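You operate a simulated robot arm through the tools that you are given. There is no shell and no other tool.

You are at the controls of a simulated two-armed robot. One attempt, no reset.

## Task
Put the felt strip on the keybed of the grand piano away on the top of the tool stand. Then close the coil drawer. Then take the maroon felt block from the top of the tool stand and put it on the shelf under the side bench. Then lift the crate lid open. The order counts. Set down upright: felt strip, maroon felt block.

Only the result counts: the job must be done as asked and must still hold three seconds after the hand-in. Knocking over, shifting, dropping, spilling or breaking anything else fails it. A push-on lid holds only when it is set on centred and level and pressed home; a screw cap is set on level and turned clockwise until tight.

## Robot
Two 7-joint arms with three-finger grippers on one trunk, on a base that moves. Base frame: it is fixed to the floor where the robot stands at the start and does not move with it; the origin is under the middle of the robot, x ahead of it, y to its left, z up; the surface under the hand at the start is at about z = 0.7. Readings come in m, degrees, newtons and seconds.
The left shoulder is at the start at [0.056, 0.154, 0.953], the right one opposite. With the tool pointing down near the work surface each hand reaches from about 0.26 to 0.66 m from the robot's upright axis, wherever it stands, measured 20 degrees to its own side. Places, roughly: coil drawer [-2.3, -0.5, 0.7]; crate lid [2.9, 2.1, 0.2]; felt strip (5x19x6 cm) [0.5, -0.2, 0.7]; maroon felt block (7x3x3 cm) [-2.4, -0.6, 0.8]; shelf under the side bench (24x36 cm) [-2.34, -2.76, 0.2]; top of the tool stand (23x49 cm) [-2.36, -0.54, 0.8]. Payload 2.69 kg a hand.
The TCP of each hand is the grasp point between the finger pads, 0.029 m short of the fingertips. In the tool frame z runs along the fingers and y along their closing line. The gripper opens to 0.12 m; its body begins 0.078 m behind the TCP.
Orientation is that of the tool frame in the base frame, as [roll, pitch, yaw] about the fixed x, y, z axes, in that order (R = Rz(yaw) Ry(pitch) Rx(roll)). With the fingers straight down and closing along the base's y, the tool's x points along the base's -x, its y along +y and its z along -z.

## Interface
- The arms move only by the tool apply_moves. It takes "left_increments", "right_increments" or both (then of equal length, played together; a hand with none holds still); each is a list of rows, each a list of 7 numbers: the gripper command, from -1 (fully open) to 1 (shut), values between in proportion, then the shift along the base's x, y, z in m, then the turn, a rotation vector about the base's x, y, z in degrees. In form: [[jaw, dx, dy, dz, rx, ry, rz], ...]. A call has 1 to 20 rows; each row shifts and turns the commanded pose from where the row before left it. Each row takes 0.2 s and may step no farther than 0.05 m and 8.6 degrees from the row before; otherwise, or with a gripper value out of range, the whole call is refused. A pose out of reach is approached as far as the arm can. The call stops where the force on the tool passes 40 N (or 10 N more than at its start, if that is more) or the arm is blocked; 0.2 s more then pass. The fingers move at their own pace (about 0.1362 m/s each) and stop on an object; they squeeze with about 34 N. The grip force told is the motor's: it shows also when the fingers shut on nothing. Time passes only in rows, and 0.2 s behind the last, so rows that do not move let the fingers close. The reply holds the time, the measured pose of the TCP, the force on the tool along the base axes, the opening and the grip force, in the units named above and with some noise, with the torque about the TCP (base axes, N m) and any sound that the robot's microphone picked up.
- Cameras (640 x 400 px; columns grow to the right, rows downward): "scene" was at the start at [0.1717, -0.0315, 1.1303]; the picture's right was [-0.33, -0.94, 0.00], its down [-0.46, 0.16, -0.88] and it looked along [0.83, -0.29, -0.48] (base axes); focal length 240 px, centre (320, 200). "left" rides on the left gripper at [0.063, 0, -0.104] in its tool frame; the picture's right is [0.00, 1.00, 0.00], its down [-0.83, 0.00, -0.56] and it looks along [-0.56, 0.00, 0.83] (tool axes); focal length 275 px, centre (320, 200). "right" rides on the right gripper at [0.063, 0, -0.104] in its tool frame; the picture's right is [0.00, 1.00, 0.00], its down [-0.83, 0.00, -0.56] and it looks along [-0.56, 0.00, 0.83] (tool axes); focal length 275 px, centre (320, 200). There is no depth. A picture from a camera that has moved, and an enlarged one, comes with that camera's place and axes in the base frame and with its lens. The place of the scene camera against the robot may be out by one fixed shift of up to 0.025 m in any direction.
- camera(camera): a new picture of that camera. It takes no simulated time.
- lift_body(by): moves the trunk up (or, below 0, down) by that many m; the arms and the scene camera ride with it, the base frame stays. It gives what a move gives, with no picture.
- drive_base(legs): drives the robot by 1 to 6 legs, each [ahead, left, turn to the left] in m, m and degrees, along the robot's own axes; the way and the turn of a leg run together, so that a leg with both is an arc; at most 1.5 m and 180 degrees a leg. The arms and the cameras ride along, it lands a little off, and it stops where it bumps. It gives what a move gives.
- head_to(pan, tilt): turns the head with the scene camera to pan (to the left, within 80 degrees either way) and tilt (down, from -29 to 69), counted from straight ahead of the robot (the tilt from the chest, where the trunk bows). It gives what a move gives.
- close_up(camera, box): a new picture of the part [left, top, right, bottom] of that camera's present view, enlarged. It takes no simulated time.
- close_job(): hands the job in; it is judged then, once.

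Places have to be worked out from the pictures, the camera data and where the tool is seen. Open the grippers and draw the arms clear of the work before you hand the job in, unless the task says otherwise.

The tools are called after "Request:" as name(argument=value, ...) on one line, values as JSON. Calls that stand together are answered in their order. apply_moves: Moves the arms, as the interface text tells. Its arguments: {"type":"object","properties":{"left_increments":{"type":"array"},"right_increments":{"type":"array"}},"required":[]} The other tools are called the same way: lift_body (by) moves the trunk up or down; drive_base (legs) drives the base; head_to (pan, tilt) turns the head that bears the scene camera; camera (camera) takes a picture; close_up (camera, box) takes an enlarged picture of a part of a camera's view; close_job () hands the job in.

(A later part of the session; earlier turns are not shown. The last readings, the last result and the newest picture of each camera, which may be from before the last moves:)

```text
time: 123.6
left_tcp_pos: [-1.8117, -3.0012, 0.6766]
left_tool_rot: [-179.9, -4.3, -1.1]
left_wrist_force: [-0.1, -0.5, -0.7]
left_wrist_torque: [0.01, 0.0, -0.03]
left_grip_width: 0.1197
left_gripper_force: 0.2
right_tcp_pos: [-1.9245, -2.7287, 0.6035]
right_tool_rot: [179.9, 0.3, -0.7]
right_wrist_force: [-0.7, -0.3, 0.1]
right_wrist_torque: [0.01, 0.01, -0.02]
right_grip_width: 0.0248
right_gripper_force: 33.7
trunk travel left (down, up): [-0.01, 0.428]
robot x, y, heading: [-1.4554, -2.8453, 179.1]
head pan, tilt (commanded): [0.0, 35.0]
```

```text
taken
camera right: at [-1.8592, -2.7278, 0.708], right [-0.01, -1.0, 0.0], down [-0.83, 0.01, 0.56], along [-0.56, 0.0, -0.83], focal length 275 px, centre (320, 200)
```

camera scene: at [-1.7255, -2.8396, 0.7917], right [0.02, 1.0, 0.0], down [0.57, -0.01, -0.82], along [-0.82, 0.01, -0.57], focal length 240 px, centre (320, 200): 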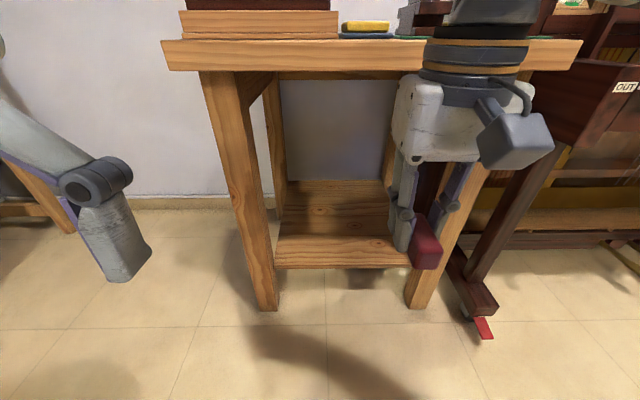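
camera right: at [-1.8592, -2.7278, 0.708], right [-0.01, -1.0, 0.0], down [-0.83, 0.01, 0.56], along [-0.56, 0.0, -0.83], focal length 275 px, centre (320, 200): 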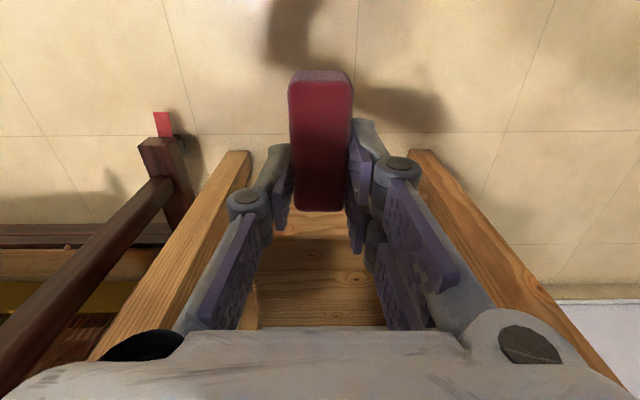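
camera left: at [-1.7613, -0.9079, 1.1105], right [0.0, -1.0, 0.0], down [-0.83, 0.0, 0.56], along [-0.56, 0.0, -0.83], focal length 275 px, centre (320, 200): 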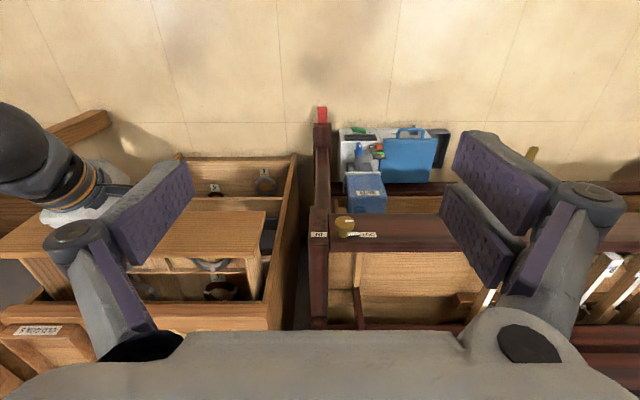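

The trunk leans forward as it lowers, which helps the reach. Now I lower the hand to shelf height, still in front of the bench.

Request:
apply_moves(right_increments=[[1, 0, -0.004, -0.04, 0, 0, 0], [1, 0, -0.004, -0.04, 0, 0, 0], [1, 0, -0.004, -0.04, 0, 0, 0], [1, 0, -0.004, -0.04, 0, 0, 0], [1, 0, -0.004, -0.04, 0, 0, 0], [1, 0, -0.004, -0.04, 0, 0, 0], [1, 0, -0.004, -0.04, 0, 0, 0], [1, 0, -0.004, -0.04, 0, 0, 0], [1, 0, 0, 0, 0, 0, 0]])

Request:
camera(camera="scene")

Request:
camera(camera="right")

Request:
camera(camera="left")

```text
time: 125.6
left_tcp_pos: [-1.8105, -3.0011, 0.6777]
left_tool_rot: [-179.9, -4.3, -1.1]
left_wrist_force: [0.0, -0.3, 0.5]
left_wrist_torque: [-0.02, 0.01, 0.02]
left_grip_width: 0.1201
left_gripper_force: 0.2
right_tcp_pos: [-1.9248, -2.7606, 0.2825]
right_tool_rot: [179.8, 0.3, -0.7]
right_wrist_force: [0.3, 0.3, -0.9]
right_wrist_torque: [-0.02, 0.01, 0.03]
right_grip_width: 0.025
right_gripper_force: 34.0
trunk travel left (down, up): [-0.01, 0.428]
robot x, y, heading: [-1.4541, -2.8405, 179.0]
head pan, tilt (commanded): [0.0, 35.0]
```

```text
taken
camera scene: at [-1.7256, -2.8396, 0.7917], right [0.02, 1.0, 0.0], down [0.57, -0.01, -0.82], along [-0.82, 0.01, -0.57], focal length 240 px, centre (320, 200)
```

scene: 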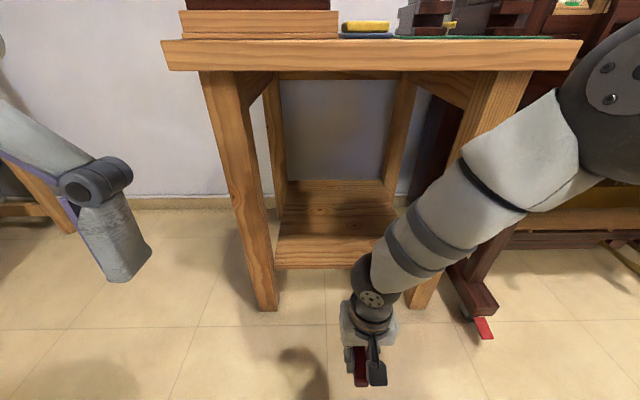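

```text
taken
camera right: at [-1.8602, -2.7604, 0.3872], right [-0.01, -1.0, 0.0], down [-0.83, 0.01, 0.56], along [-0.56, 0.0, -0.83], focal length 275 px, centre (320, 200)
```

right: 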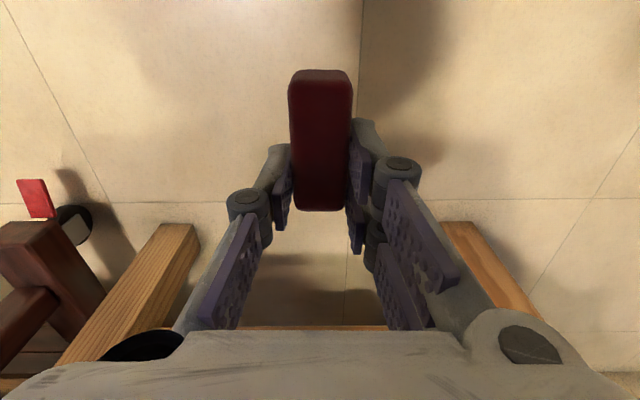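

```text
taken
camera left: at [-1.7569, -3.0033, 0.7852], right [-0.02, -1.0, 0.0], down [-0.87, 0.02, 0.49], along [-0.49, 0.01, -0.87], focal length 275 px, centre (320, 200)
```

left: 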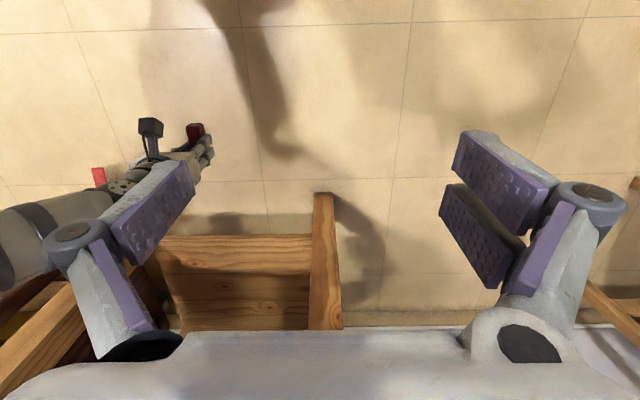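

The elbow sits high and to the right, and it would hit the bench if I drove in like this. Instead I extend the arm forward nearly straight, so the elbow stays outside, and then drive in a little.

Request:
apply_moves(right_increments=[[1, -0.04, 0, 0, 0, 0, 0], [1, -0.04, 0, 0, 0, 0, 0], [1, -0.04, 0, 0, 0, 0, 0], [1, -0.04, 0, 0, 0, 0, 0], [1, -0.04, 0, 0, 0, 0, 0], [1, 0, 0, 0, 0, 0, 0]])

Request:
camera(camera="scene")

Request:
camera(camera="right")

Request:
camera(camera="left")

```text
time: 127.0
left_tcp_pos: [-1.8115, -3.0011, 0.6774]
left_tool_rot: [-179.9, -4.3, -1.1]
left_wrist_force: [0.7, -0.5, -0.7]
left_wrist_torque: [0.02, -0.01, 0.01]
left_grip_width: 0.1197
left_gripper_force: 0.1
right_tcp_pos: [-2.1096, -2.7601, 0.2869]
right_tool_rot: [179.8, 0.2, -0.7]
right_wrist_force: [-0.7, 0.4, -0.4]
right_wrist_torque: [0.02, 0.03, -0.02]
right_grip_width: 0.025
right_gripper_force: 34.2
right hand out of reach, approached as far as the arm can: row 5
trunk travel left (down, up): [-0.01, 0.428]
robot x, y, heading: [-1.4557, -2.8398, 178.8]
head pan, tilt (commanded): [0.0, 35.0]
```

```text
taken
camera scene: at [-1.7256, -2.8396, 0.7917], right [0.02, 1.0, 0.0], down [0.57, -0.01, -0.82], along [-0.82, 0.01, -0.57], focal length 240 px, centre (320, 200)
```

scene: 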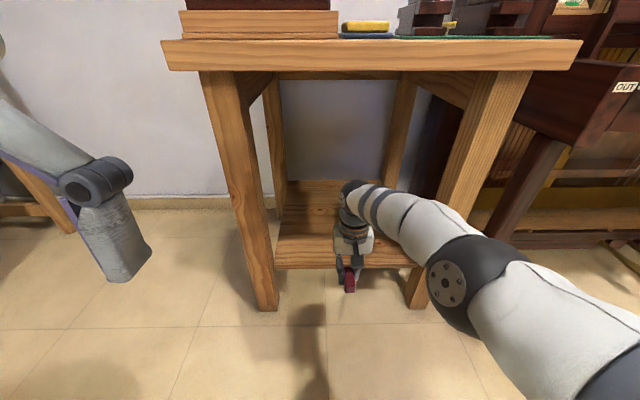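

```text
taken
camera right: at [-2.0456, -2.7598, 0.3911], right [-0.01, -1.0, 0.0], down [-0.83, 0.01, 0.56], along [-0.56, 0.0, -0.83], focal length 275 px, centre (320, 200)
```

right: 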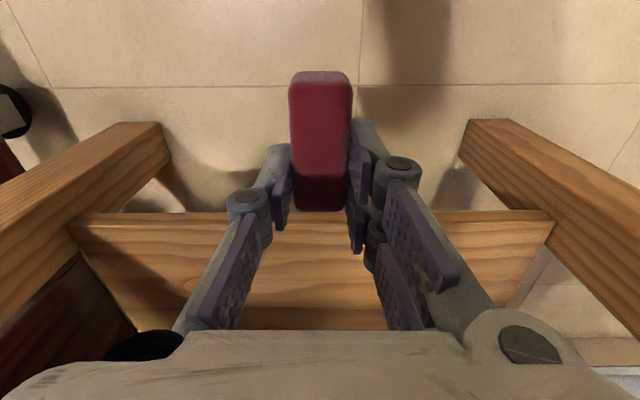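

```text
taken
camera left: at [-1.7569, -3.0032, 0.7852], right [-0.02, -1.0, 0.0], down [-0.87, 0.02, 0.49], along [-0.49, 0.01, -0.87], focal length 275 px, centre (320, 200)
```

left: 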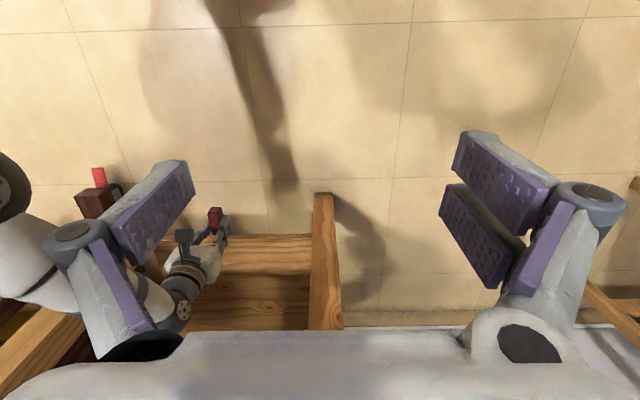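

Extended like this the elbow is low, around (-1.94, -2.64, 0.48), so it will stay clear of the right leg and the bench top. I drive in 0.20 m with a slight shift left.

Request:
drive_base(legs=[[0.1, 0.035, 0], [0.1, 0, 0]])

Request:
camera(camera="scene")

Request:
camera(camera="right")

Request:
camera(camera="left")

```text
time: 128.9
left_tcp_pos: [-2.01, -3.0328, 0.6777]
left_tool_rot: [-179.9, -4.3, -1.1]
left_wrist_force: [-0.6, 0.0, -0.2]
left_wrist_torque: [-0.01, -0.04, 0.0]
left_grip_width: 0.1198
left_gripper_force: 0.0
right_tcp_pos: [-2.31, -2.7915, 0.2865]
right_tool_rot: [179.8, 0.4, -0.8]
right_wrist_force: [0.9, 0.7, 0.2]
right_wrist_torque: [0.01, 0.03, 0.0]
right_grip_width: 0.0249
right_gripper_force: 33.8
trunk travel left (down, up): [-0.01, 0.428]
robot x, y, heading: [-1.6576, -2.8755, 178.9]
head pan, tilt (commanded): [0.0, 35.0]
```

```text
taken
camera scene: at [-1.9254, -2.8715, 0.7917], right [0.02, 1.0, 0.0], down [0.57, -0.01, -0.82], along [-0.82, 0.01, -0.57], focal length 240 px, centre (320, 200)
```

scene: 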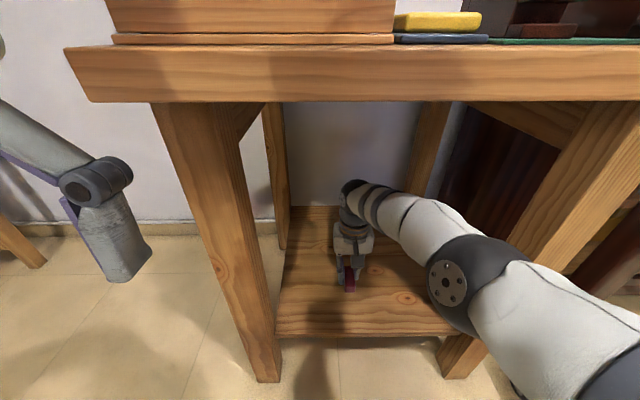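

```text
taken
camera right: at [-2.246, -2.7914, 0.3915], right [-0.01, -1.0, 0.0], down [-0.83, 0.01, 0.56], along [-0.56, 0.0, -0.83], focal length 275 px, centre (320, 200)
```

right: 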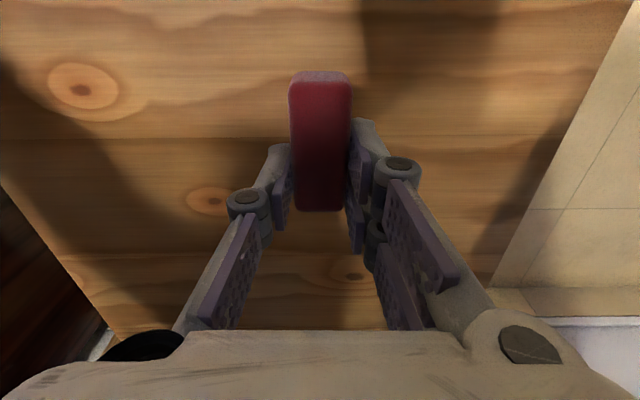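

```text
taken
camera left: at [-1.9567, -3.0351, 0.7853], right [-0.02, -1.0, 0.0], down [-0.87, 0.02, 0.49], along [-0.49, 0.01, -0.87], focal length 275 px, centre (320, 200)
```

left: 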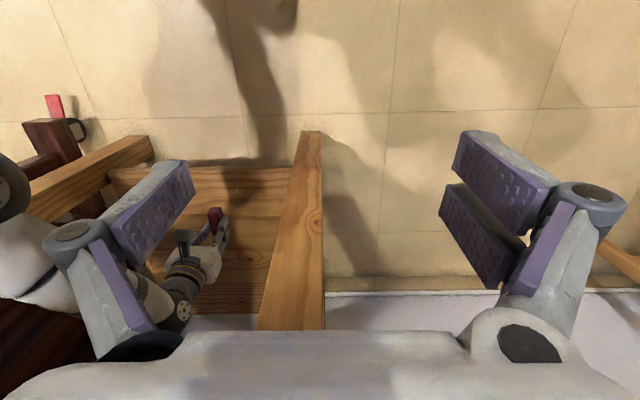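

The block is over the shelf at x -2.27 to -2.33, y -2.79, with no contacts. I lower it towards the shelf.

Request:
apply_moves(right_increments=[[1, 0.003, 0, -0.01, 0, 0, 0], [1, 0.003, 0, -0.01, 0, 0, 0], [1, 0.002, 0, -0.01, 0, 0, 0], [1, 0, 0, 0, 0, 0, 0]])

Request:
close_up(camera="scene", box=[260, 200, 460, 340])

Request:
camera(camera="right")

```text
time: 129.9
left_tcp_pos: [-2.0113, -3.0326, 0.6777]
left_tool_rot: [-179.9, -4.3, -1.1]
left_wrist_force: [-0.7, 0.1, -0.3]
left_wrist_torque: [0.0, -0.03, -0.03]
left_grip_width: 0.1198
left_gripper_force: 0.1
right_tcp_pos: [-2.3016, -2.7921, 0.2571]
right_tool_rot: [179.8, 0.4, -0.8]
right_wrist_force: [0.1, 0.3, 0.0]
right_wrist_torque: [-0.02, 0.0, -0.01]
right_grip_width: 0.0249
right_gripper_force: 33.9
trunk travel left (down, up): [-0.01, 0.428]
robot x, y, heading: [-1.6545, -2.8725, 179.1]
head pan, tilt (commanded): [0.0, 35.0]
```

```text
2.86 times, centred on (360, 270) of scene
camera zoom: at [-1.9255, -2.8715, 0.7917], right [0.02, 1.0, 0.0], down [0.57, -0.01, -0.82], along [-0.82, 0.01, -0.57], focal length 685 px, centre (206, 0)
```

zoom: 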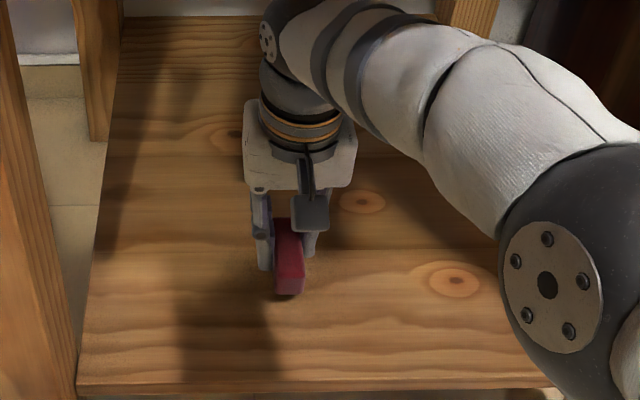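

```text
taken
camera right: at [-2.2378, -2.7917, 0.3616], right [-0.01, -1.0, 0.0], down [-0.83, 0.01, 0.56], along [-0.56, 0.0, -0.83], focal length 275 px, centre (320, 200)
```

right: 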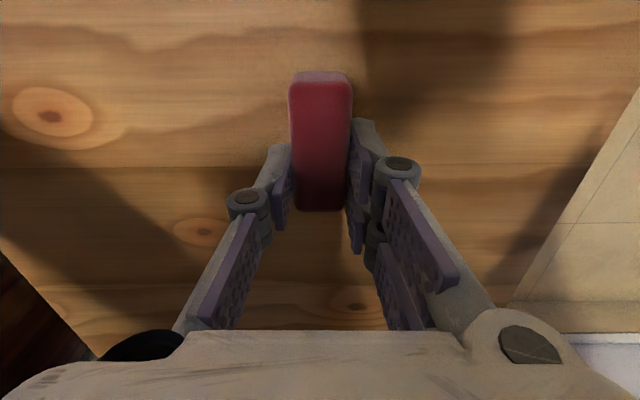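

I keep lowering, watching for contact.

Request:
apply_moves(right_increments=[[1, 0, 0, -0.005, 0, 0, 0], [1, 0, 0, -0.004, 0, 0, 0], [1, 0, 0, -0.003, 0, 0, 0], [1, 0, 0, 0, 0, 0, 0]])

Request:
close_up(camera="scene", box=[300, 240, 400, 320])

```text
time: 130.9
left_tcp_pos: [-2.0098, -3.032, 0.6771]
left_tool_rot: [-179.9, -4.3, -1.1]
left_wrist_force: [0.5, 0.4, -0.6]
left_wrist_torque: [0.01, 0.01, 0.02]
left_grip_width: 0.12
left_gripper_force: 0.0
right_tcp_pos: [-2.2997, -2.7908, 0.2459]
right_tool_rot: [179.8, 0.4, -0.8]
right_wrist_force: [-0.5, 0.4, 0.2]
right_wrist_torque: [-0.03, -0.01, 0.02]
right_grip_width: 0.0247
right_gripper_force: 33.7
right hand out of reach, approached as far as the arm can: row 3
trunk travel left (down, up): [-0.01, 0.428]
robot x, y, heading: [-1.6519, -2.8751, 178.9]
head pan, tilt (commanded): [0.0, 35.0]
```

```text
5.00 times, centred on (350, 280) of scene
camera zoom: at [-1.9255, -2.8715, 0.7917], right [0.02, 1.0, 0.0], down [0.57, -0.01, -0.82], along [-0.82, 0.01, -0.57], focal length 1199 px, centre (170, -200)
```

zoom: 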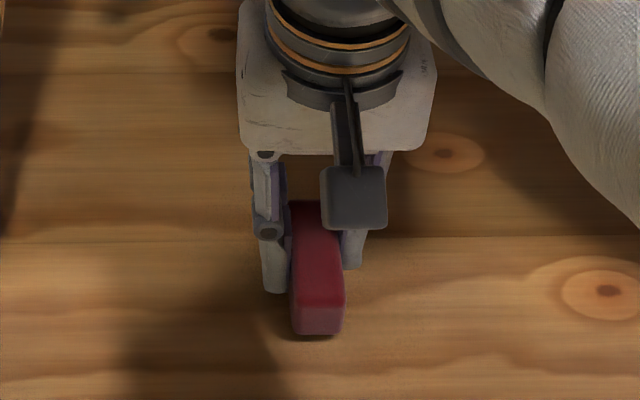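

The block is about 1 cm above the shelf, but the arm is at its reach limit. I drive forward another 3 cm to gain reach, then lower further.

Request:
drive_base(legs=[[0.035, 0, 0]])

Request:
apply_moves(right_increments=[[1, 0.012, 0, 0, 0, 0, 0], [1, 0.012, 0, 0, 0, 0, 0], [1, 0, 0, -0.003, 0, 0, 0], [1, 0, 0, -0.003, 0, 0, 0], [1, 0, 0, 0, 0, 0, 0]])

Request:
close_up(camera="scene", box=[300, 240, 400, 320])

Request:
camera(camera="scene")

```text
time: 131.8
left_tcp_pos: [-2.0455, -3.0319, 0.6772]
left_tool_rot: [-180.0, -4.3, -1.0]
left_wrist_force: [0.2, 0.9, -0.2]
left_wrist_torque: [0.0, -0.04, -0.02]
left_grip_width: 0.1201
left_gripper_force: 0.0
right_tcp_pos: [-2.3329, -2.7897, 0.2468]
right_tool_rot: [179.8, 0.5, -0.8]
right_wrist_force: [-1.0, -0.2, -0.5]
right_wrist_torque: [-0.01, -0.01, 0.03]
right_grip_width: 0.0246
right_gripper_force: 34.4
trunk travel left (down, up): [-0.01, 0.428]
robot x, y, heading: [-1.6877, -2.8766, 179.0]
head pan, tilt (commanded): [0.0, 35.0]
```

```text
time: 132.9
left_tcp_pos: [-2.0465, -3.0327, 0.6761]
left_tool_rot: [-179.9, -4.3, -1.1]
left_wrist_force: [0.3, -0.2, -0.5]
left_wrist_torque: [-0.03, 0.0, 0.03]
left_grip_width: 0.12
left_gripper_force: 0.1
right_tcp_pos: [-2.3095, -2.7891, 0.2398]
right_tool_rot: [179.8, 0.4, -0.8]
right_wrist_force: [0.2, 0.1, -0.6]
right_wrist_torque: [-0.02, 0.02, 0.01]
right_grip_width: 0.025
right_gripper_force: 34.1
trunk travel left (down, up): [-0.01, 0.428]
robot x, y, heading: [-1.6901, -2.8705, 179.1]
head pan, tilt (commanded): [0.0, 35.0]
```

```text
5.00 times, centred on (350, 280) of scene
camera zoom: at [-1.9603, -2.8708, 0.7917], right [0.02, 1.0, 0.0], down [0.57, -0.01, -0.82], along [-0.82, 0.01, -0.57], focal length 1199 px, centre (170, -200)
```

zoom: 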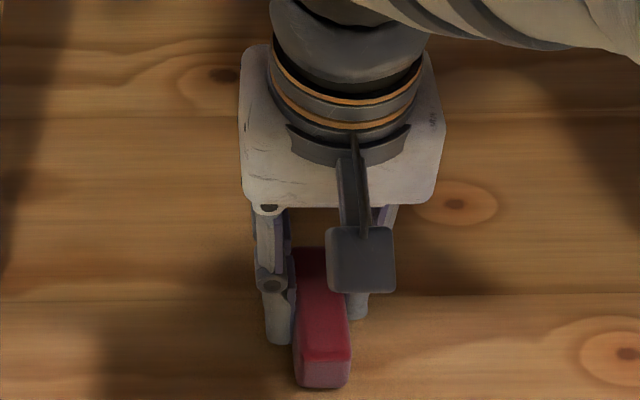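

```text
taken
camera scene: at [-1.9603, -2.8708, 0.7917], right [0.02, 1.0, 0.0], down [0.57, -0.01, -0.82], along [-0.82, 0.01, -0.57], focal length 240 px, centre (320, 200)
```

scene: 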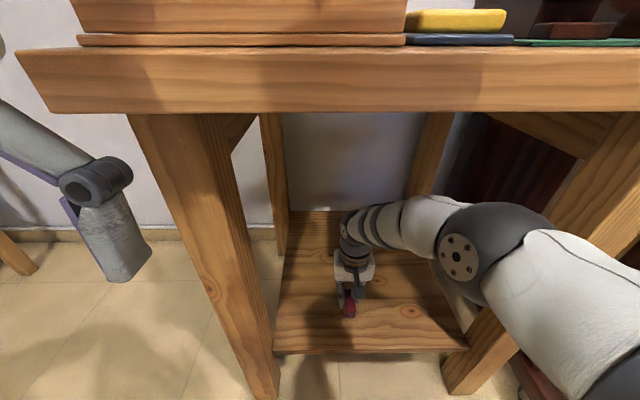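

No contact yet at 0.240. I continue in 2 to 3 mm steps.

Request:
apply_moves(right_increments=[[1, 0, 0, -0.002, 0, 0, 0], [1, 0, 0, -0.002, 0, 0, 0], [1, 0, 0, 0, 0, 0, 0]])

Request:
apply_moves(right_increments=[[1, 0, 0, -0.002, 0, 0, 0], [1, 0, 0, 0, 0, 0, 0]])

Request:
close_up(camera="scene", box=[300, 240, 400, 320])

```text
time: 133.8
left_tcp_pos: [-2.0454, -3.0307, 0.678]
left_tool_rot: [-179.9, -4.3, -1.1]
left_wrist_force: [0.1, 0.6, 0.1]
left_wrist_torque: [-0.02, 0.01, -0.02]
left_grip_width: 0.1199
left_gripper_force: 0.1
right_tcp_pos: [-2.3107, -2.7895, 0.2366]
right_tool_rot: [179.7, 0.3, -0.8]
right_wrist_force: [-0.4, 0.5, -0.7]
right_wrist_torque: [0.0, 0.01, 0.04]
right_grip_width: 0.0247
right_gripper_force: 34.1
trunk travel left (down, up): [-0.01, 0.428]
robot x, y, heading: [-1.6881, -2.8701, 179.1]
head pan, tilt (commanded): [0.0, 35.0]
```

```text
time: 134.3
left_tcp_pos: [-2.0454, -3.0323, 0.6782]
left_tool_rot: [-179.9, -4.3, -1.2]
left_wrist_force: [-0.2, -0.9, -0.7]
left_wrist_torque: [0.03, 0.02, -0.03]
left_grip_width: 0.1201
left_gripper_force: 0.1
right_tcp_pos: [-2.309, -2.7906, 0.2343]
right_tool_rot: [179.9, 0.4, -0.8]
right_wrist_force: [0.3, 1.6, 2.8]
right_wrist_torque: [-0.03, 0.05, -0.01]
right_grip_width: 0.0248
right_gripper_force: 34.0
trunk travel left (down, up): [-0.01, 0.428]
robot x, y, heading: [-1.6843, -2.8709, 179.3]
head pan, tilt (commanded): [0.0, 35.0]
```

```text
5.00 times, centred on (350, 280) of scene
camera zoom: at [-1.9601, -2.8708, 0.7918], right [0.02, 1.0, 0.0], down [0.57, -0.01, -0.82], along [-0.82, 0.01, -0.57], focal length 1199 px, centre (170, -200)
```

zoom: 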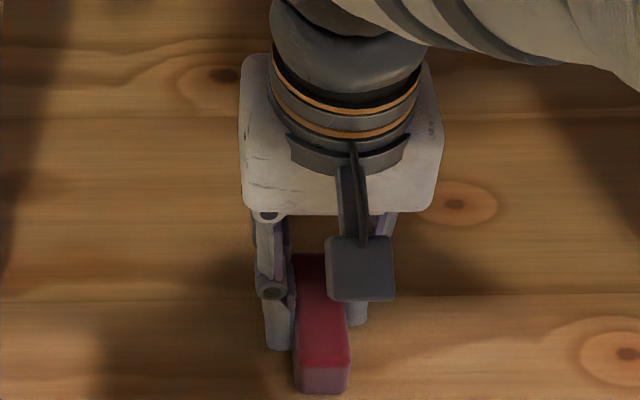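

Contact has begun (2.8 N) at TCP 0.234, which matches a shelf at z 0.20. I press 1 mm more and open the fingers gently.

Request:
apply_moves(right_increments=[[1, 0, 0, -0.001, 0, 0, 0], [1, 0, 0, 0, 0, 0, 0]])

Request:
apply_moves(right_increments=[[0.4, 0, 0, 0, 0, 0, 0], [0.1667, 0, 0, 0, 0, 0, 0], [0.1667, 0, 0, 0, 0, 0, 0]])

Request:
camera(camera="right")

Request:
close_up(camera="scene", box=[300, 240, 400, 320])

```text
time: 134.9
left_tcp_pos: [-2.0448, -3.0326, 0.6777]
left_tool_rot: [-179.9, -4.1, -1.1]
left_wrist_force: [-0.2, -0.7, 0.3]
left_wrist_torque: [0.01, -0.03, 0.01]
left_grip_width: 0.1198
left_gripper_force: 0.1
right_tcp_pos: [-2.3099, -2.7905, 0.2347]
right_tool_rot: [179.8, 0.5, -0.8]
right_wrist_force: [1.9, -0.3, 14.2]
right_wrist_torque: [0.02, -0.13, -0.01]
right_grip_width: 0.0248
right_gripper_force: 34.4
trunk travel left (down, up): [-0.01, 0.428]
robot x, y, heading: [-1.6894, -2.8762, 179.1]
head pan, tilt (commanded): [0.0, 35.0]
```

```text
time: 135.8
left_tcp_pos: [-2.0459, -3.0325, 0.6767]
left_tool_rot: [-179.9, -4.3, -1.1]
left_wrist_force: [0.1, 0.1, 1.2]
left_wrist_torque: [0.05, -0.01, 0.03]
left_grip_width: 0.1201
left_gripper_force: 0.0
right_tcp_pos: [-2.3097, -2.7903, 0.2326]
right_tool_rot: [179.8, 0.4, -0.8]
right_wrist_force: [-0.2, -0.2, 0.1]
right_wrist_torque: [-0.03, 0.02, 0.03]
right_grip_width: 0.0501
right_gripper_force: 0.1
trunk travel left (down, up): [-0.01, 0.428]
robot x, y, heading: [-1.6901, -2.872, 178.8]
head pan, tilt (commanded): [0.0, 35.0]
```

```text
taken
camera right: at [-2.2452, -2.7898, 0.3373], right [-0.01, -1.0, 0.0], down [-0.83, 0.01, 0.56], along [-0.56, 0.0, -0.83], focal length 275 px, centre (320, 200)
```

right: 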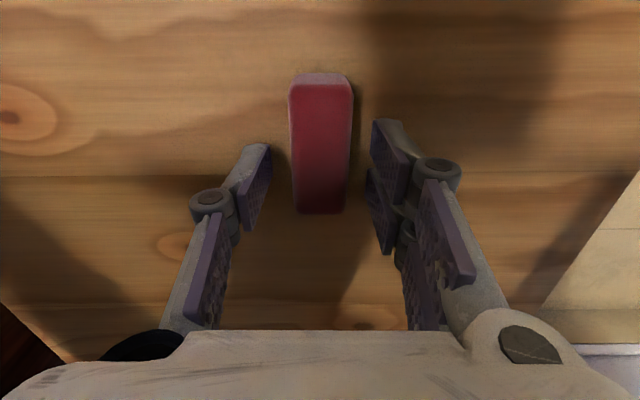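

```text
5.00 times, centred on (350, 280) of scene
camera zoom: at [-1.9603, -2.8708, 0.7917], right [0.02, 1.0, 0.0], down [0.57, -0.01, -0.82], along [-0.82, 0.01, -0.57], focal length 1199 px, centre (170, -200)
```

zoom: 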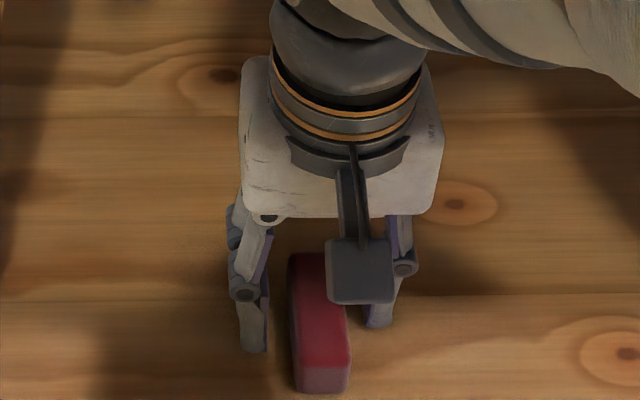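

The block stands free on the shelf. I lift straight up to the height I came in at and back the robot out.

Request:
apply_moves(right_increments=[[0.1667, 0, 0, 0.01, 0, 0, 0], [0.1667, 0, 0, 0.015, 0, 0, 0], [0.1667, 0, 0, 0.015, 0, 0, 0], [0.1667, 0, 0, 0.015, 0, 0, 0], [0.1667, 0, 0, 0, 0, 0, 0]])

Request:
camera(camera="right")

Request:
camera(camera="scene")

```text
time: 136.9
left_tcp_pos: [-2.0455, -3.0317, 0.6771]
left_tool_rot: [-179.8, -4.3, -1.1]
left_wrist_force: [-0.1, -0.5, 0.1]
left_wrist_torque: [0.01, 0.01, 0.0]
left_grip_width: 0.1199
left_gripper_force: 0.0
right_tcp_pos: [-2.3084, -2.7904, 0.2886]
right_tool_rot: [179.8, 0.3, -0.8]
right_wrist_force: [0.4, -0.6, 0.3]
right_wrist_torque: [0.02, -0.01, 0.04]
right_grip_width: 0.0502
right_gripper_force: 0.1
trunk travel left (down, up): [-0.01, 0.428]
robot x, y, heading: [-1.6878, -2.8727, 179.1]
head pan, tilt (commanded): [0.0, 35.0]
```

```text
taken
camera right: at [-2.2449, -2.7899, 0.3925], right [-0.01, -1.0, 0.0], down [-0.83, 0.01, 0.56], along [-0.56, 0.0, -0.83], focal length 275 px, centre (320, 200)
```

right: 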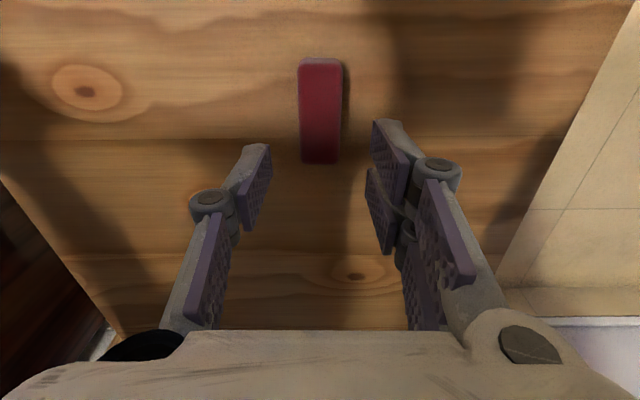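

```text
taken
camera scene: at [-1.9603, -2.8708, 0.7917], right [0.02, 1.0, 0.0], down [0.57, -0.01, -0.82], along [-0.82, 0.01, -0.57], focal length 240 px, centre (320, 200)
```

scene: 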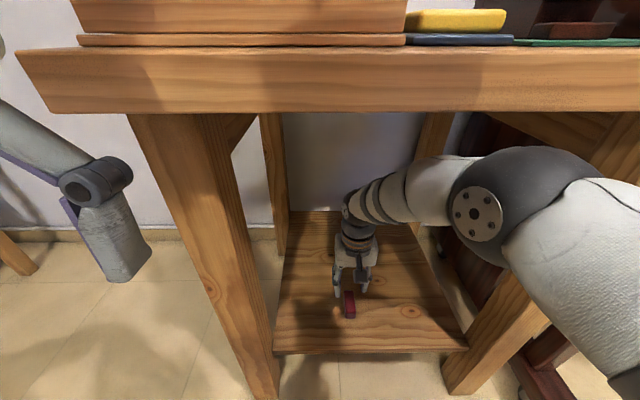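

The block stays put. The elbow rose close to the bench's underside, so I first extend the hand 3 cm to lower the elbow again, then back straight out.

Request:
apply_moves(right_increments=[[0.1667, -0.012, 0, 0, 0, 0, 0], [0.1667, -0.012, 0, 0, 0, 0, 0], [0.1667, -0.008, 0, 0, 0, 0, 0], [0.1667, 0, 0, 0, 0, 0, 0]])

Request:
drive_base(legs=[[-0.15, 0, 0], [-0.3, 0, 0]])

Request:
camera(camera="scene")

```text
time: 137.9
left_tcp_pos: [-2.0458, -3.0331, 0.6774]
left_tool_rot: [-179.9, -4.3, -1.1]
left_wrist_force: [-0.2, -0.2, 0.5]
left_wrist_torque: [0.0, -0.01, 0.02]
left_grip_width: 0.1197
left_gripper_force: 0.0
right_tcp_pos: [-2.3422, -2.7885, 0.2896]
right_tool_rot: [179.8, 0.2, -0.8]
right_wrist_force: [-0.1, 0.3, -0.4]
right_wrist_torque: [0.02, 0.01, 0.0]
right_grip_width: 0.0501
right_gripper_force: 0.1
trunk travel left (down, up): [-0.01, 0.428]
robot x, y, heading: [-1.688, -2.872, 179.1]
head pan, tilt (commanded): [0.0, 35.0]
```

```text
time: 141.0
left_tcp_pos: [-1.5927, -3.0404, 0.6774]
left_tool_rot: [-179.9, -4.3, -1.0]
left_wrist_force: [0.6, 0.1, 0.2]
left_wrist_torque: [-0.01, 0.02, -0.01]
left_grip_width: 0.1199
left_gripper_force: 0.1
right_tcp_pos: [-1.8888, -2.7972, 0.2889]
right_tool_rot: [179.8, 0.4, -0.6]
right_wrist_force: [-0.4, 0.0, 0.2]
right_wrist_torque: [0.01, -0.04, -0.02]
right_grip_width: 0.0501
right_gripper_force: 0.0
trunk travel left (down, up): [-0.01, 0.428]
robot x, y, heading: [-1.2367, -2.883, 179.1]
head pan, tilt (commanded): [0.0, 35.0]
```

```text
taken
camera scene: at [-1.5077, -2.8783, 0.7917], right [0.02, 1.0, 0.0], down [0.57, -0.01, -0.82], along [-0.82, 0.01, -0.57], focal length 240 px, centre (320, 200)
```

scene: 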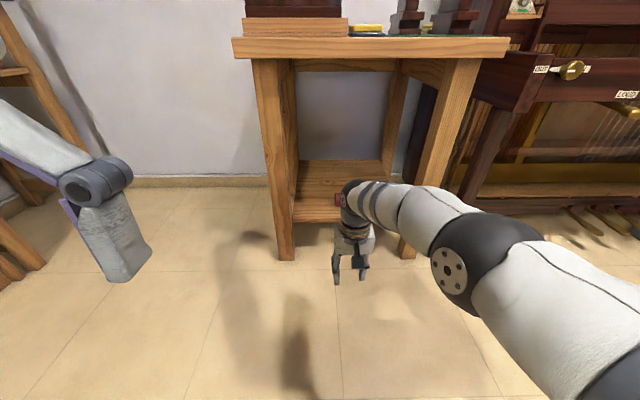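

The block rests on the shelf and I am out from under the bench. I raise the trunk again and draw the right arm into a travel pose.

Request:
lift_body(by=0.37)

Request:
apply_moves(right_increments=[[0, 0.025, 0.01, 0.035, 0, 0, 0], [0, 0.025, 0.01, 0.035, 0, 0, 0], [0, 0.025, 0.01, 0.035, 0, 0, 0], [0, 0.025, 0.01, 0.035, 0, 0, 0], [0, 0.025, 0.01, 0.035, 0, 0, 0], [0, 0.025, 0.01, 0.035, 0, 0, 0], [0, 0.02, 0.01, 0.035, 0, 0, 0], [0, 0.0, 0.0, 0.035, 0, 0, 0], [0, 0, 0, 0, 0, 0, 0]])

Request:
head_to(pan=0, tilt=40)

Request:
camera(camera="scene")

```text
time: 144.6
left_tcp_pos: [-1.5925, -3.0404, 1.0466]
left_tool_rot: [-179.8, -4.5, -1.1]
left_wrist_force: [-0.1, 0.5, 0.3]
left_wrist_torque: [0.0, 0.0, 0.04]
left_grip_width: 0.1201
left_gripper_force: 0.0
right_tcp_pos: [-1.9032, -2.7981, 0.9353]
right_tool_rot: [-180.0, 26.1, -0.8]
right_wrist_force: [0.5, 0.1, -0.6]
right_wrist_torque: [0.0, -0.01, -0.01]
right_grip_width: 0.0501
right_gripper_force: 0.0
trunk travel left (down, up): [-0.38, 0.058]
robot x, y, heading: [-1.2385, -2.88, 179.1]
head pan, tilt (commanded): [0.0, 35.0]
```

```text
time: 146.6
left_tcp_pos: [-1.5926, -3.0395, 1.0468]
left_tool_rot: [-179.8, -4.3, -1.1]
left_wrist_force: [-0.1, 0.3, 0.1]
left_wrist_torque: [-0.01, -0.02, -0.02]
left_grip_width: 0.1199
left_gripper_force: 0.0
right_tcp_pos: [-1.762, -2.7396, 1.2084]
right_tool_rot: [180.0, 26.1, -0.8]
right_wrist_force: [0.5, -0.2, -0.5]
right_wrist_torque: [-0.02, 0.01, 0.01]
right_grip_width: 0.0597
right_gripper_force: 0.1
right hand out of reach, approached as far as the arm can: row 1, 2, 3, 4, 5, 7, 8
trunk travel left (down, up): [-0.38, 0.058]
robot x, y, heading: [-1.237, -2.8827, 179.1]
head pan, tilt (commanded): [0.0, 35.0]
```

```text
time: 147.2
left_tcp_pos: [-1.5939, -3.0408, 1.0473]
left_tool_rot: [-179.8, -4.3, -1.1]
left_wrist_force: [-0.1, 0.6, -0.2]
left_wrist_torque: [0.02, 0.01, -0.02]
left_grip_width: 0.1198
left_gripper_force: 0.0
right_tcp_pos: [-1.7626, -2.7391, 1.2098]
right_tool_rot: [180.0, 26.1, -0.7]
right_wrist_force: [-0.6, 0.1, 0.5]
right_wrist_torque: [0.06, 0.01, 0.03]
right_grip_width: 0.0602
right_gripper_force: 0.1
trunk travel left (down, up): [-0.38, 0.058]
robot x, y, heading: [-1.2377, -2.882, 179.1]
head pan, tilt (commanded): [0.0, 40.0]
```

```text
taken
camera scene: at [-1.3823, -2.8804, 1.1768], right [0.02, 1.0, 0.0], down [0.64, -0.01, -0.77], along [-0.77, 0.01, -0.64], focal length 240 px, centre (320, 200)
```

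scene: 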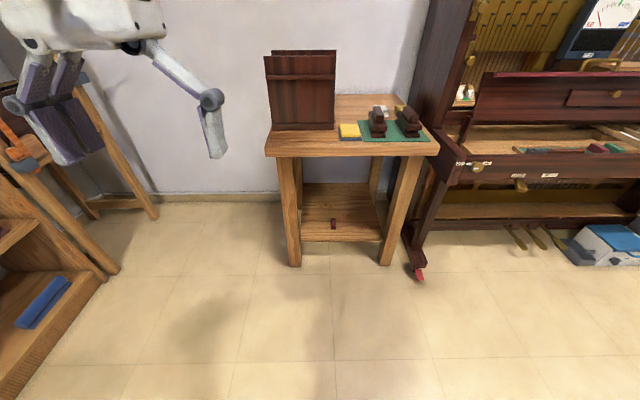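

The maroon block is visible standing on the shelf. Now to the crate near (2.9, 2.1): I go back up the corridor, facing +y, and look for a route.

Request:
drive_base(legs=[[0.2, 0, 0], [0, 0, -90], [1.4, 0, 0]])

Request:
head_to(pan=0, tilt=15)

Request:
camera(camera="scene")

Request:
head_to(pan=-75, tilt=15)

Request:
camera(camera="scene")

```text
time: 159.2
left_tcp_pos: [-1.5774, -1.1267, 1.047]
left_tool_rot: [-179.9, -4.2, -90.7]
left_wrist_force: [-0.3, 0.5, -0.8]
left_wrist_torque: [-0.02, -0.02, 0.04]
left_grip_width: 0.1202
left_gripper_force: 0.1
right_tcp_pos: [-1.2783, -0.9553, 1.209]
right_tool_rot: [179.9, 26.0, -90.4]
right_wrist_force: [0.7, 0.7, -0.8]
right_wrist_torque: [-0.02, 0.01, 0.01]
right_grip_width: 0.0601
right_gripper_force: 0.1
trunk travel left (down, up): [-0.38, 0.058]
robot x, y, heading: [-1.4207, -1.4828, 89.2]
head pan, tilt (commanded): [0.0, 40.0]
```

```text
time: 160.1
left_tcp_pos: [-1.5785, -1.1278, 1.0478]
left_tool_rot: [-179.9, -4.3, -90.8]
left_wrist_force: [-0.2, -0.4, -0.2]
left_wrist_torque: [0.01, 0.0, 0.01]
left_grip_width: 0.12
left_gripper_force: 0.0
right_tcp_pos: [-1.2797, -0.9555, 1.209]
right_tool_rot: [179.9, 26.1, -90.5]
right_wrist_force: [0.1, -0.2, -0.3]
right_wrist_torque: [0.0, -0.03, -0.05]
right_grip_width: 0.06
right_gripper_force: 0.1
trunk travel left (down, up): [-0.38, 0.058]
robot x, y, heading: [-1.417, -1.4828, 89.5]
head pan, tilt (commanded): [0.0, 15.0]
```

```text
taken
camera scene: at [-1.4159, -1.3305, 1.2162], right [1.0, -0.01, 0.0], down [0.0, -0.26, -0.97], along [0.01, 0.97, -0.26], focal length 240 px, centre (320, 200)
```

scene: 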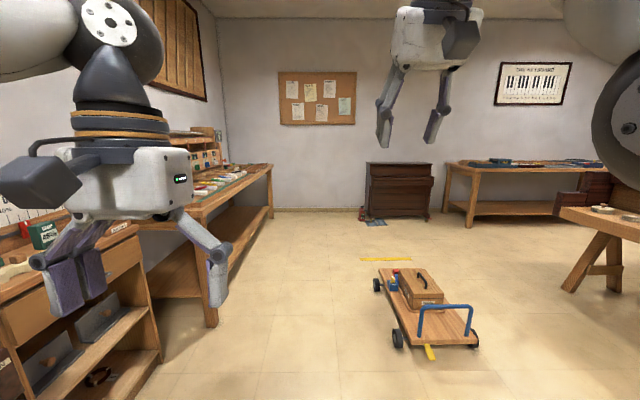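

```text
time: 161.6
left_tcp_pos: [-1.5779, -1.1263, 1.0474]
left_tool_rot: [-179.9, -4.3, -90.7]
left_wrist_force: [-0.1, -0.5, 0.8]
left_wrist_torque: [0.04, 0.02, 0.0]
left_grip_width: 0.1202
left_gripper_force: 0.0
right_tcp_pos: [-1.2777, -0.955, 1.2089]
right_tool_rot: [179.8, 26.0, -90.4]
right_wrist_force: [0.6, 0.4, 0.1]
right_wrist_torque: [-0.02, -0.01, 0.0]
right_grip_width: 0.0602
right_gripper_force: 0.0
trunk travel left (down, up): [-0.38, 0.058]
robot x, y, heading: [-1.4156, -1.4829, 89.6]
head pan, tilt (commanded): [-75.0, 15.0]
```

```text
taken
camera scene: at [-1.3264, -1.4006, 1.2163], right [0.25, -0.97, 0.0], down [-0.25, -0.06, -0.97], along [0.94, 0.24, -0.26], focal length 240 px, centre (320, 200)
```

scene: 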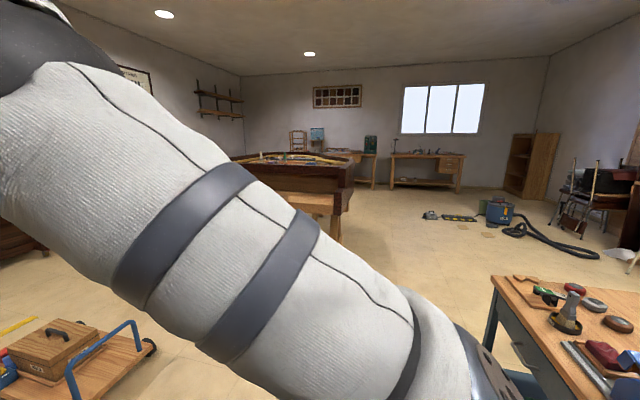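

The trolley spans x -0.97 to -0.47, y -0.27 to 0.45, and the lane at x ≈ -1.47 is free. A passage between the grand piano (y < 0.75) and the long wall bench (front y ≈ 1.7) leads to the crate. I drive to about (-1.45, 1.2) and turn right to face +x.

Request:
drive_base(legs=[[1.34, 0.06, 0], [1.34, 0, 0], [0, 0, -90]])

Request:
head_to(pan=0, tilt=20)

Request:
camera(camera="scene")

```text
time: 178.5
left_tcp_pos: [-1.0701, 1.3454, 1.0478]
left_tool_rot: [-179.9, -4.4, 177.3]
left_wrist_force: [0.3, -0.7, -0.4]
left_wrist_torque: [-0.03, 0.0, 0.01]
left_grip_width: 0.1201
left_gripper_force: 0.0
right_tcp_pos: [-0.9099, 1.0398, 1.2098]
right_tool_rot: [179.9, 26.1, 177.5]
right_wrist_force: [-0.1, 0.0, -0.4]
right_wrist_torque: [-0.02, -0.01, 0.01]
right_grip_width: 0.0599
right_gripper_force: 0.0
trunk travel left (down, up): [-0.38, 0.058]
robot x, y, heading: [-1.4341, 1.1977, -2.4]
head pan, tilt (commanded): [-75.0, 15.0]
```

```text
time: 179.9
left_tcp_pos: [-1.0703, 1.3423, 1.0476]
left_tool_rot: [-179.9, -4.4, 177.3]
left_wrist_force: [-0.5, -0.2, 0.4]
left_wrist_torque: [-0.02, 0.0, -0.01]
left_grip_width: 0.1203
left_gripper_force: 0.2
right_tcp_pos: [-0.9093, 1.0403, 1.2092]
right_tool_rot: [179.9, 26.2, 177.7]
right_wrist_force: [0.6, -0.7, 0.2]
right_wrist_torque: [-0.01, 0.0, 0.01]
right_grip_width: 0.0599
right_gripper_force: 0.1
trunk travel left (down, up): [-0.38, 0.058]
robot x, y, heading: [-1.4285, 1.1929, -2.3]
head pan, tilt (commanded): [0.0, 20.0]
```

```text
taken
camera scene: at [-1.2784, 1.1879, 1.2081], right [-0.05, -1.0, 0.0], down [-0.34, 0.02, -0.94], along [0.94, -0.04, -0.34], focal length 240 px, centre (320, 200)
```

scene: 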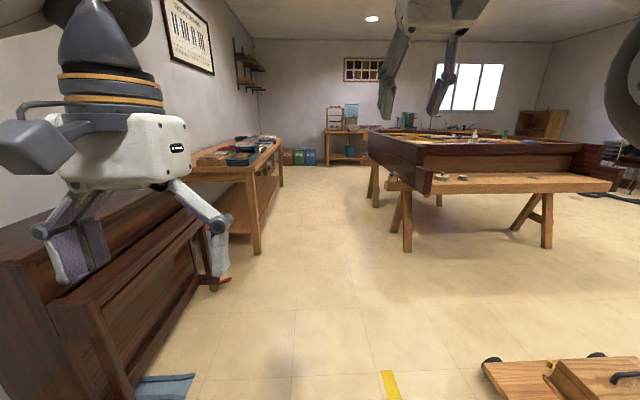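

The passage along y ≈ 1.2 is clear on both sides. I drive along it to x ≈ 1.3.

Request:
drive_base(legs=[[0.1, 0.03, 2.3], [1.35, 0, 0], [1.3, 0, 0]])

Request:
head_to(pan=20, tilt=25)

Request:
camera(camera="scene")

```text
time: 193.6
left_tcp_pos: [1.6716, 1.3618, 1.0478]
left_tool_rot: [-179.9, -4.3, 179.1]
left_wrist_force: [-0.6, -0.3, -0.3]
left_wrist_torque: [0.0, 0.06, 0.01]
left_grip_width: 0.1199
left_gripper_force: 0.0
right_tcp_pos: [1.8438, 1.062, 1.2084]
right_tool_rot: [179.9, 26.0, 179.5]
right_wrist_force: [0.6, 0.0, -1.0]
right_wrist_torque: [0.01, -0.02, 0.01]
right_grip_width: 0.0601
right_gripper_force: 0.0
trunk travel left (down, up): [-0.38, 0.058]
robot x, y, heading: [1.3166, 1.2037, -1.1]
head pan, tilt (commanded): [0.0, 20.0]
```

```text
time: 194.4
left_tcp_pos: [1.6726, 1.3619, 1.0473]
left_tool_rot: [-180.0, -4.2, 179.1]
left_wrist_force: [-0.2, 0.2, 0.3]
left_wrist_torque: [0.04, 0.01, 0.01]
left_grip_width: 0.1201
left_gripper_force: 0.0
right_tcp_pos: [1.8432, 1.0615, 1.2098]
right_tool_rot: [179.9, 26.2, 179.5]
right_wrist_force: [0.2, 0.0, -0.7]
right_wrist_torque: [0.02, -0.02, 0.01]
right_grip_width: 0.0597
right_gripper_force: 0.1
trunk travel left (down, up): [-0.38, 0.058]
robot x, y, heading: [1.3173, 1.2034, -0.7]
head pan, tilt (commanded): [20.0, 25.0]
```

```text
taken
camera scene: at [1.4629, 1.23, 1.2001], right [0.33, -0.94, 0.0], down [-0.4, -0.14, -0.91], along [0.86, 0.3, -0.42], focal length 240 px, centre (320, 200)
```

scene: 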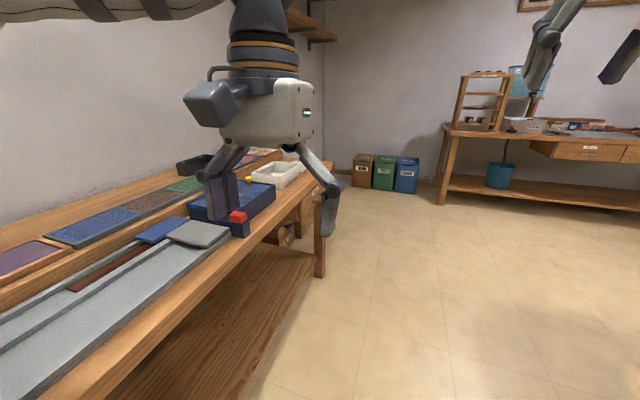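

The given crate position projects to about (277, 227), where something wooden shows behind the bench's far leg. I zoom in.

Request:
close_up(camera="scene", box=[220, 150, 420, 290])

Request:
head_to(pan=0, tilt=20)

Request:
camera(camera="scene")

```text
2.86 times, centred on (320, 220) of scene
camera zoom: at [1.4629, 1.23, 1.2001], right [0.33, -0.94, 0.0], down [-0.4, -0.14, -0.91], along [0.86, 0.3, -0.42], focal length 685 px, centre (320, 143)
```

zoom: 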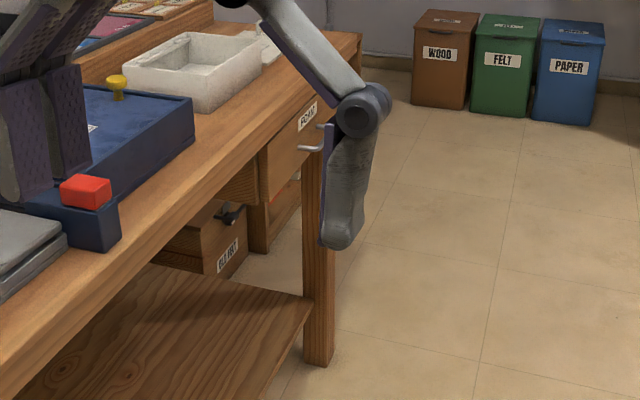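

```text
time: 195.2
left_tcp_pos: [1.6724, 1.3611, 1.047]
left_tool_rot: [-179.9, -4.4, 179.0]
left_wrist_force: [-0.3, 0.2, -0.2]
left_wrist_torque: [0.0, -0.02, 0.02]
left_grip_width: 0.1198
left_gripper_force: 0.0
right_tcp_pos: [1.843, 1.0629, 1.2098]
right_tool_rot: [179.9, 26.0, 179.4]
right_wrist_force: [-0.1, 0.3, 0.0]
right_wrist_torque: [-0.01, 0.0, 0.02]
right_grip_width: 0.06
right_gripper_force: 0.1
trunk travel left (down, up): [-0.38, 0.058]
robot x, y, heading: [1.314, 1.205, -1.0]
head pan, tilt (commanded): [0.0, 20.0]
```

```text
taken
camera scene: at [1.469, 1.1986, 1.2081], right [-0.01, -1.0, 0.0], down [-0.34, 0.0, -0.94], along [0.94, -0.01, -0.34], focal length 240 px, centre (320, 200)
```

scene: 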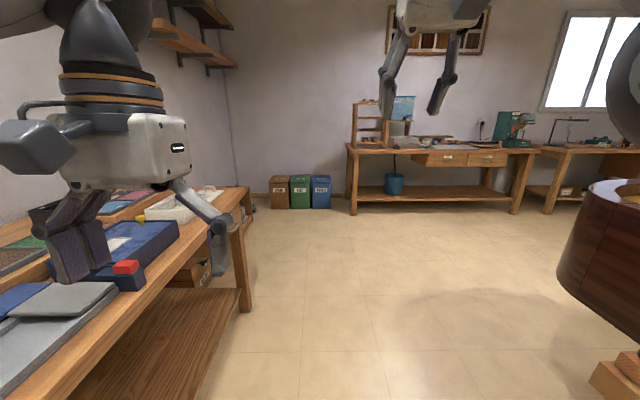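

The crate (labelled box with a dark handle) stands just beyond the bench's far end. I drive forward past the bench to see it.

Request:
drive_base(legs=[[1.3, -0.05, 1]])

Request:
head_to(pan=60, tilt=35)

Request:
camera(camera="scene")

```text
time: 201.8
left_tcp_pos: [2.9639, 1.3137, 1.0478]
left_tool_rot: [-179.9, -4.2, -180.0]
left_wrist_force: [0.0, 0.0, 0.2]
left_wrist_torque: [-0.02, -0.03, 0.0]
left_grip_width: 0.1197
left_gripper_force: 0.0
right_tcp_pos: [3.1396, 1.016, 1.2095]
right_tool_rot: [179.8, 26.1, -179.6]
right_wrist_force: [1.6, 0.1, -0.3]
right_wrist_torque: [0.0, 0.03, -0.02]
right_grip_width: 0.0599
right_gripper_force: 0.0
trunk travel left (down, up): [-0.38, 0.058]
robot x, y, heading: [2.6134, 1.1461, 0.0]
head pan, tilt (commanded): [0.0, 20.0]
```

```text
time: 203.1
left_tcp_pos: [2.9642, 1.3119, 1.0469]
left_tool_rot: [180.0, -4.3, -179.9]
left_wrist_force: [-0.3, 0.2, 0.8]
left_wrist_torque: [-0.02, -0.03, 0.0]
left_grip_width: 0.1202
left_gripper_force: 0.2
right_tcp_pos: [3.1394, 1.017, 1.2098]
right_tool_rot: [179.9, 26.0, -179.6]
right_wrist_force: [0.0, 0.0, -0.6]
right_wrist_torque: [0.0, -0.04, -0.02]
right_grip_width: 0.0599
right_gripper_force: 0.0
trunk travel left (down, up): [-0.38, 0.058]
robot x, y, heading: [2.6124, 1.1447, 0.0]
head pan, tilt (commanded): [60.0, 35.0]
```

```text
taken
camera scene: at [2.7144, 1.2217, 1.1843], right [0.87, -0.5, 0.0], down [-0.29, -0.5, -0.82], along [0.41, 0.71, -0.57], focal length 240 px, centre (320, 200)
```

scene: 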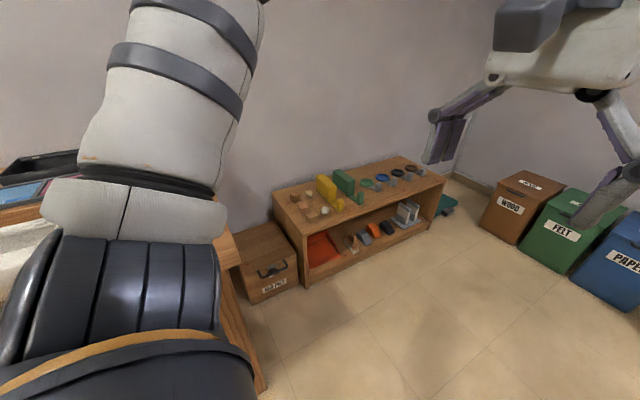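

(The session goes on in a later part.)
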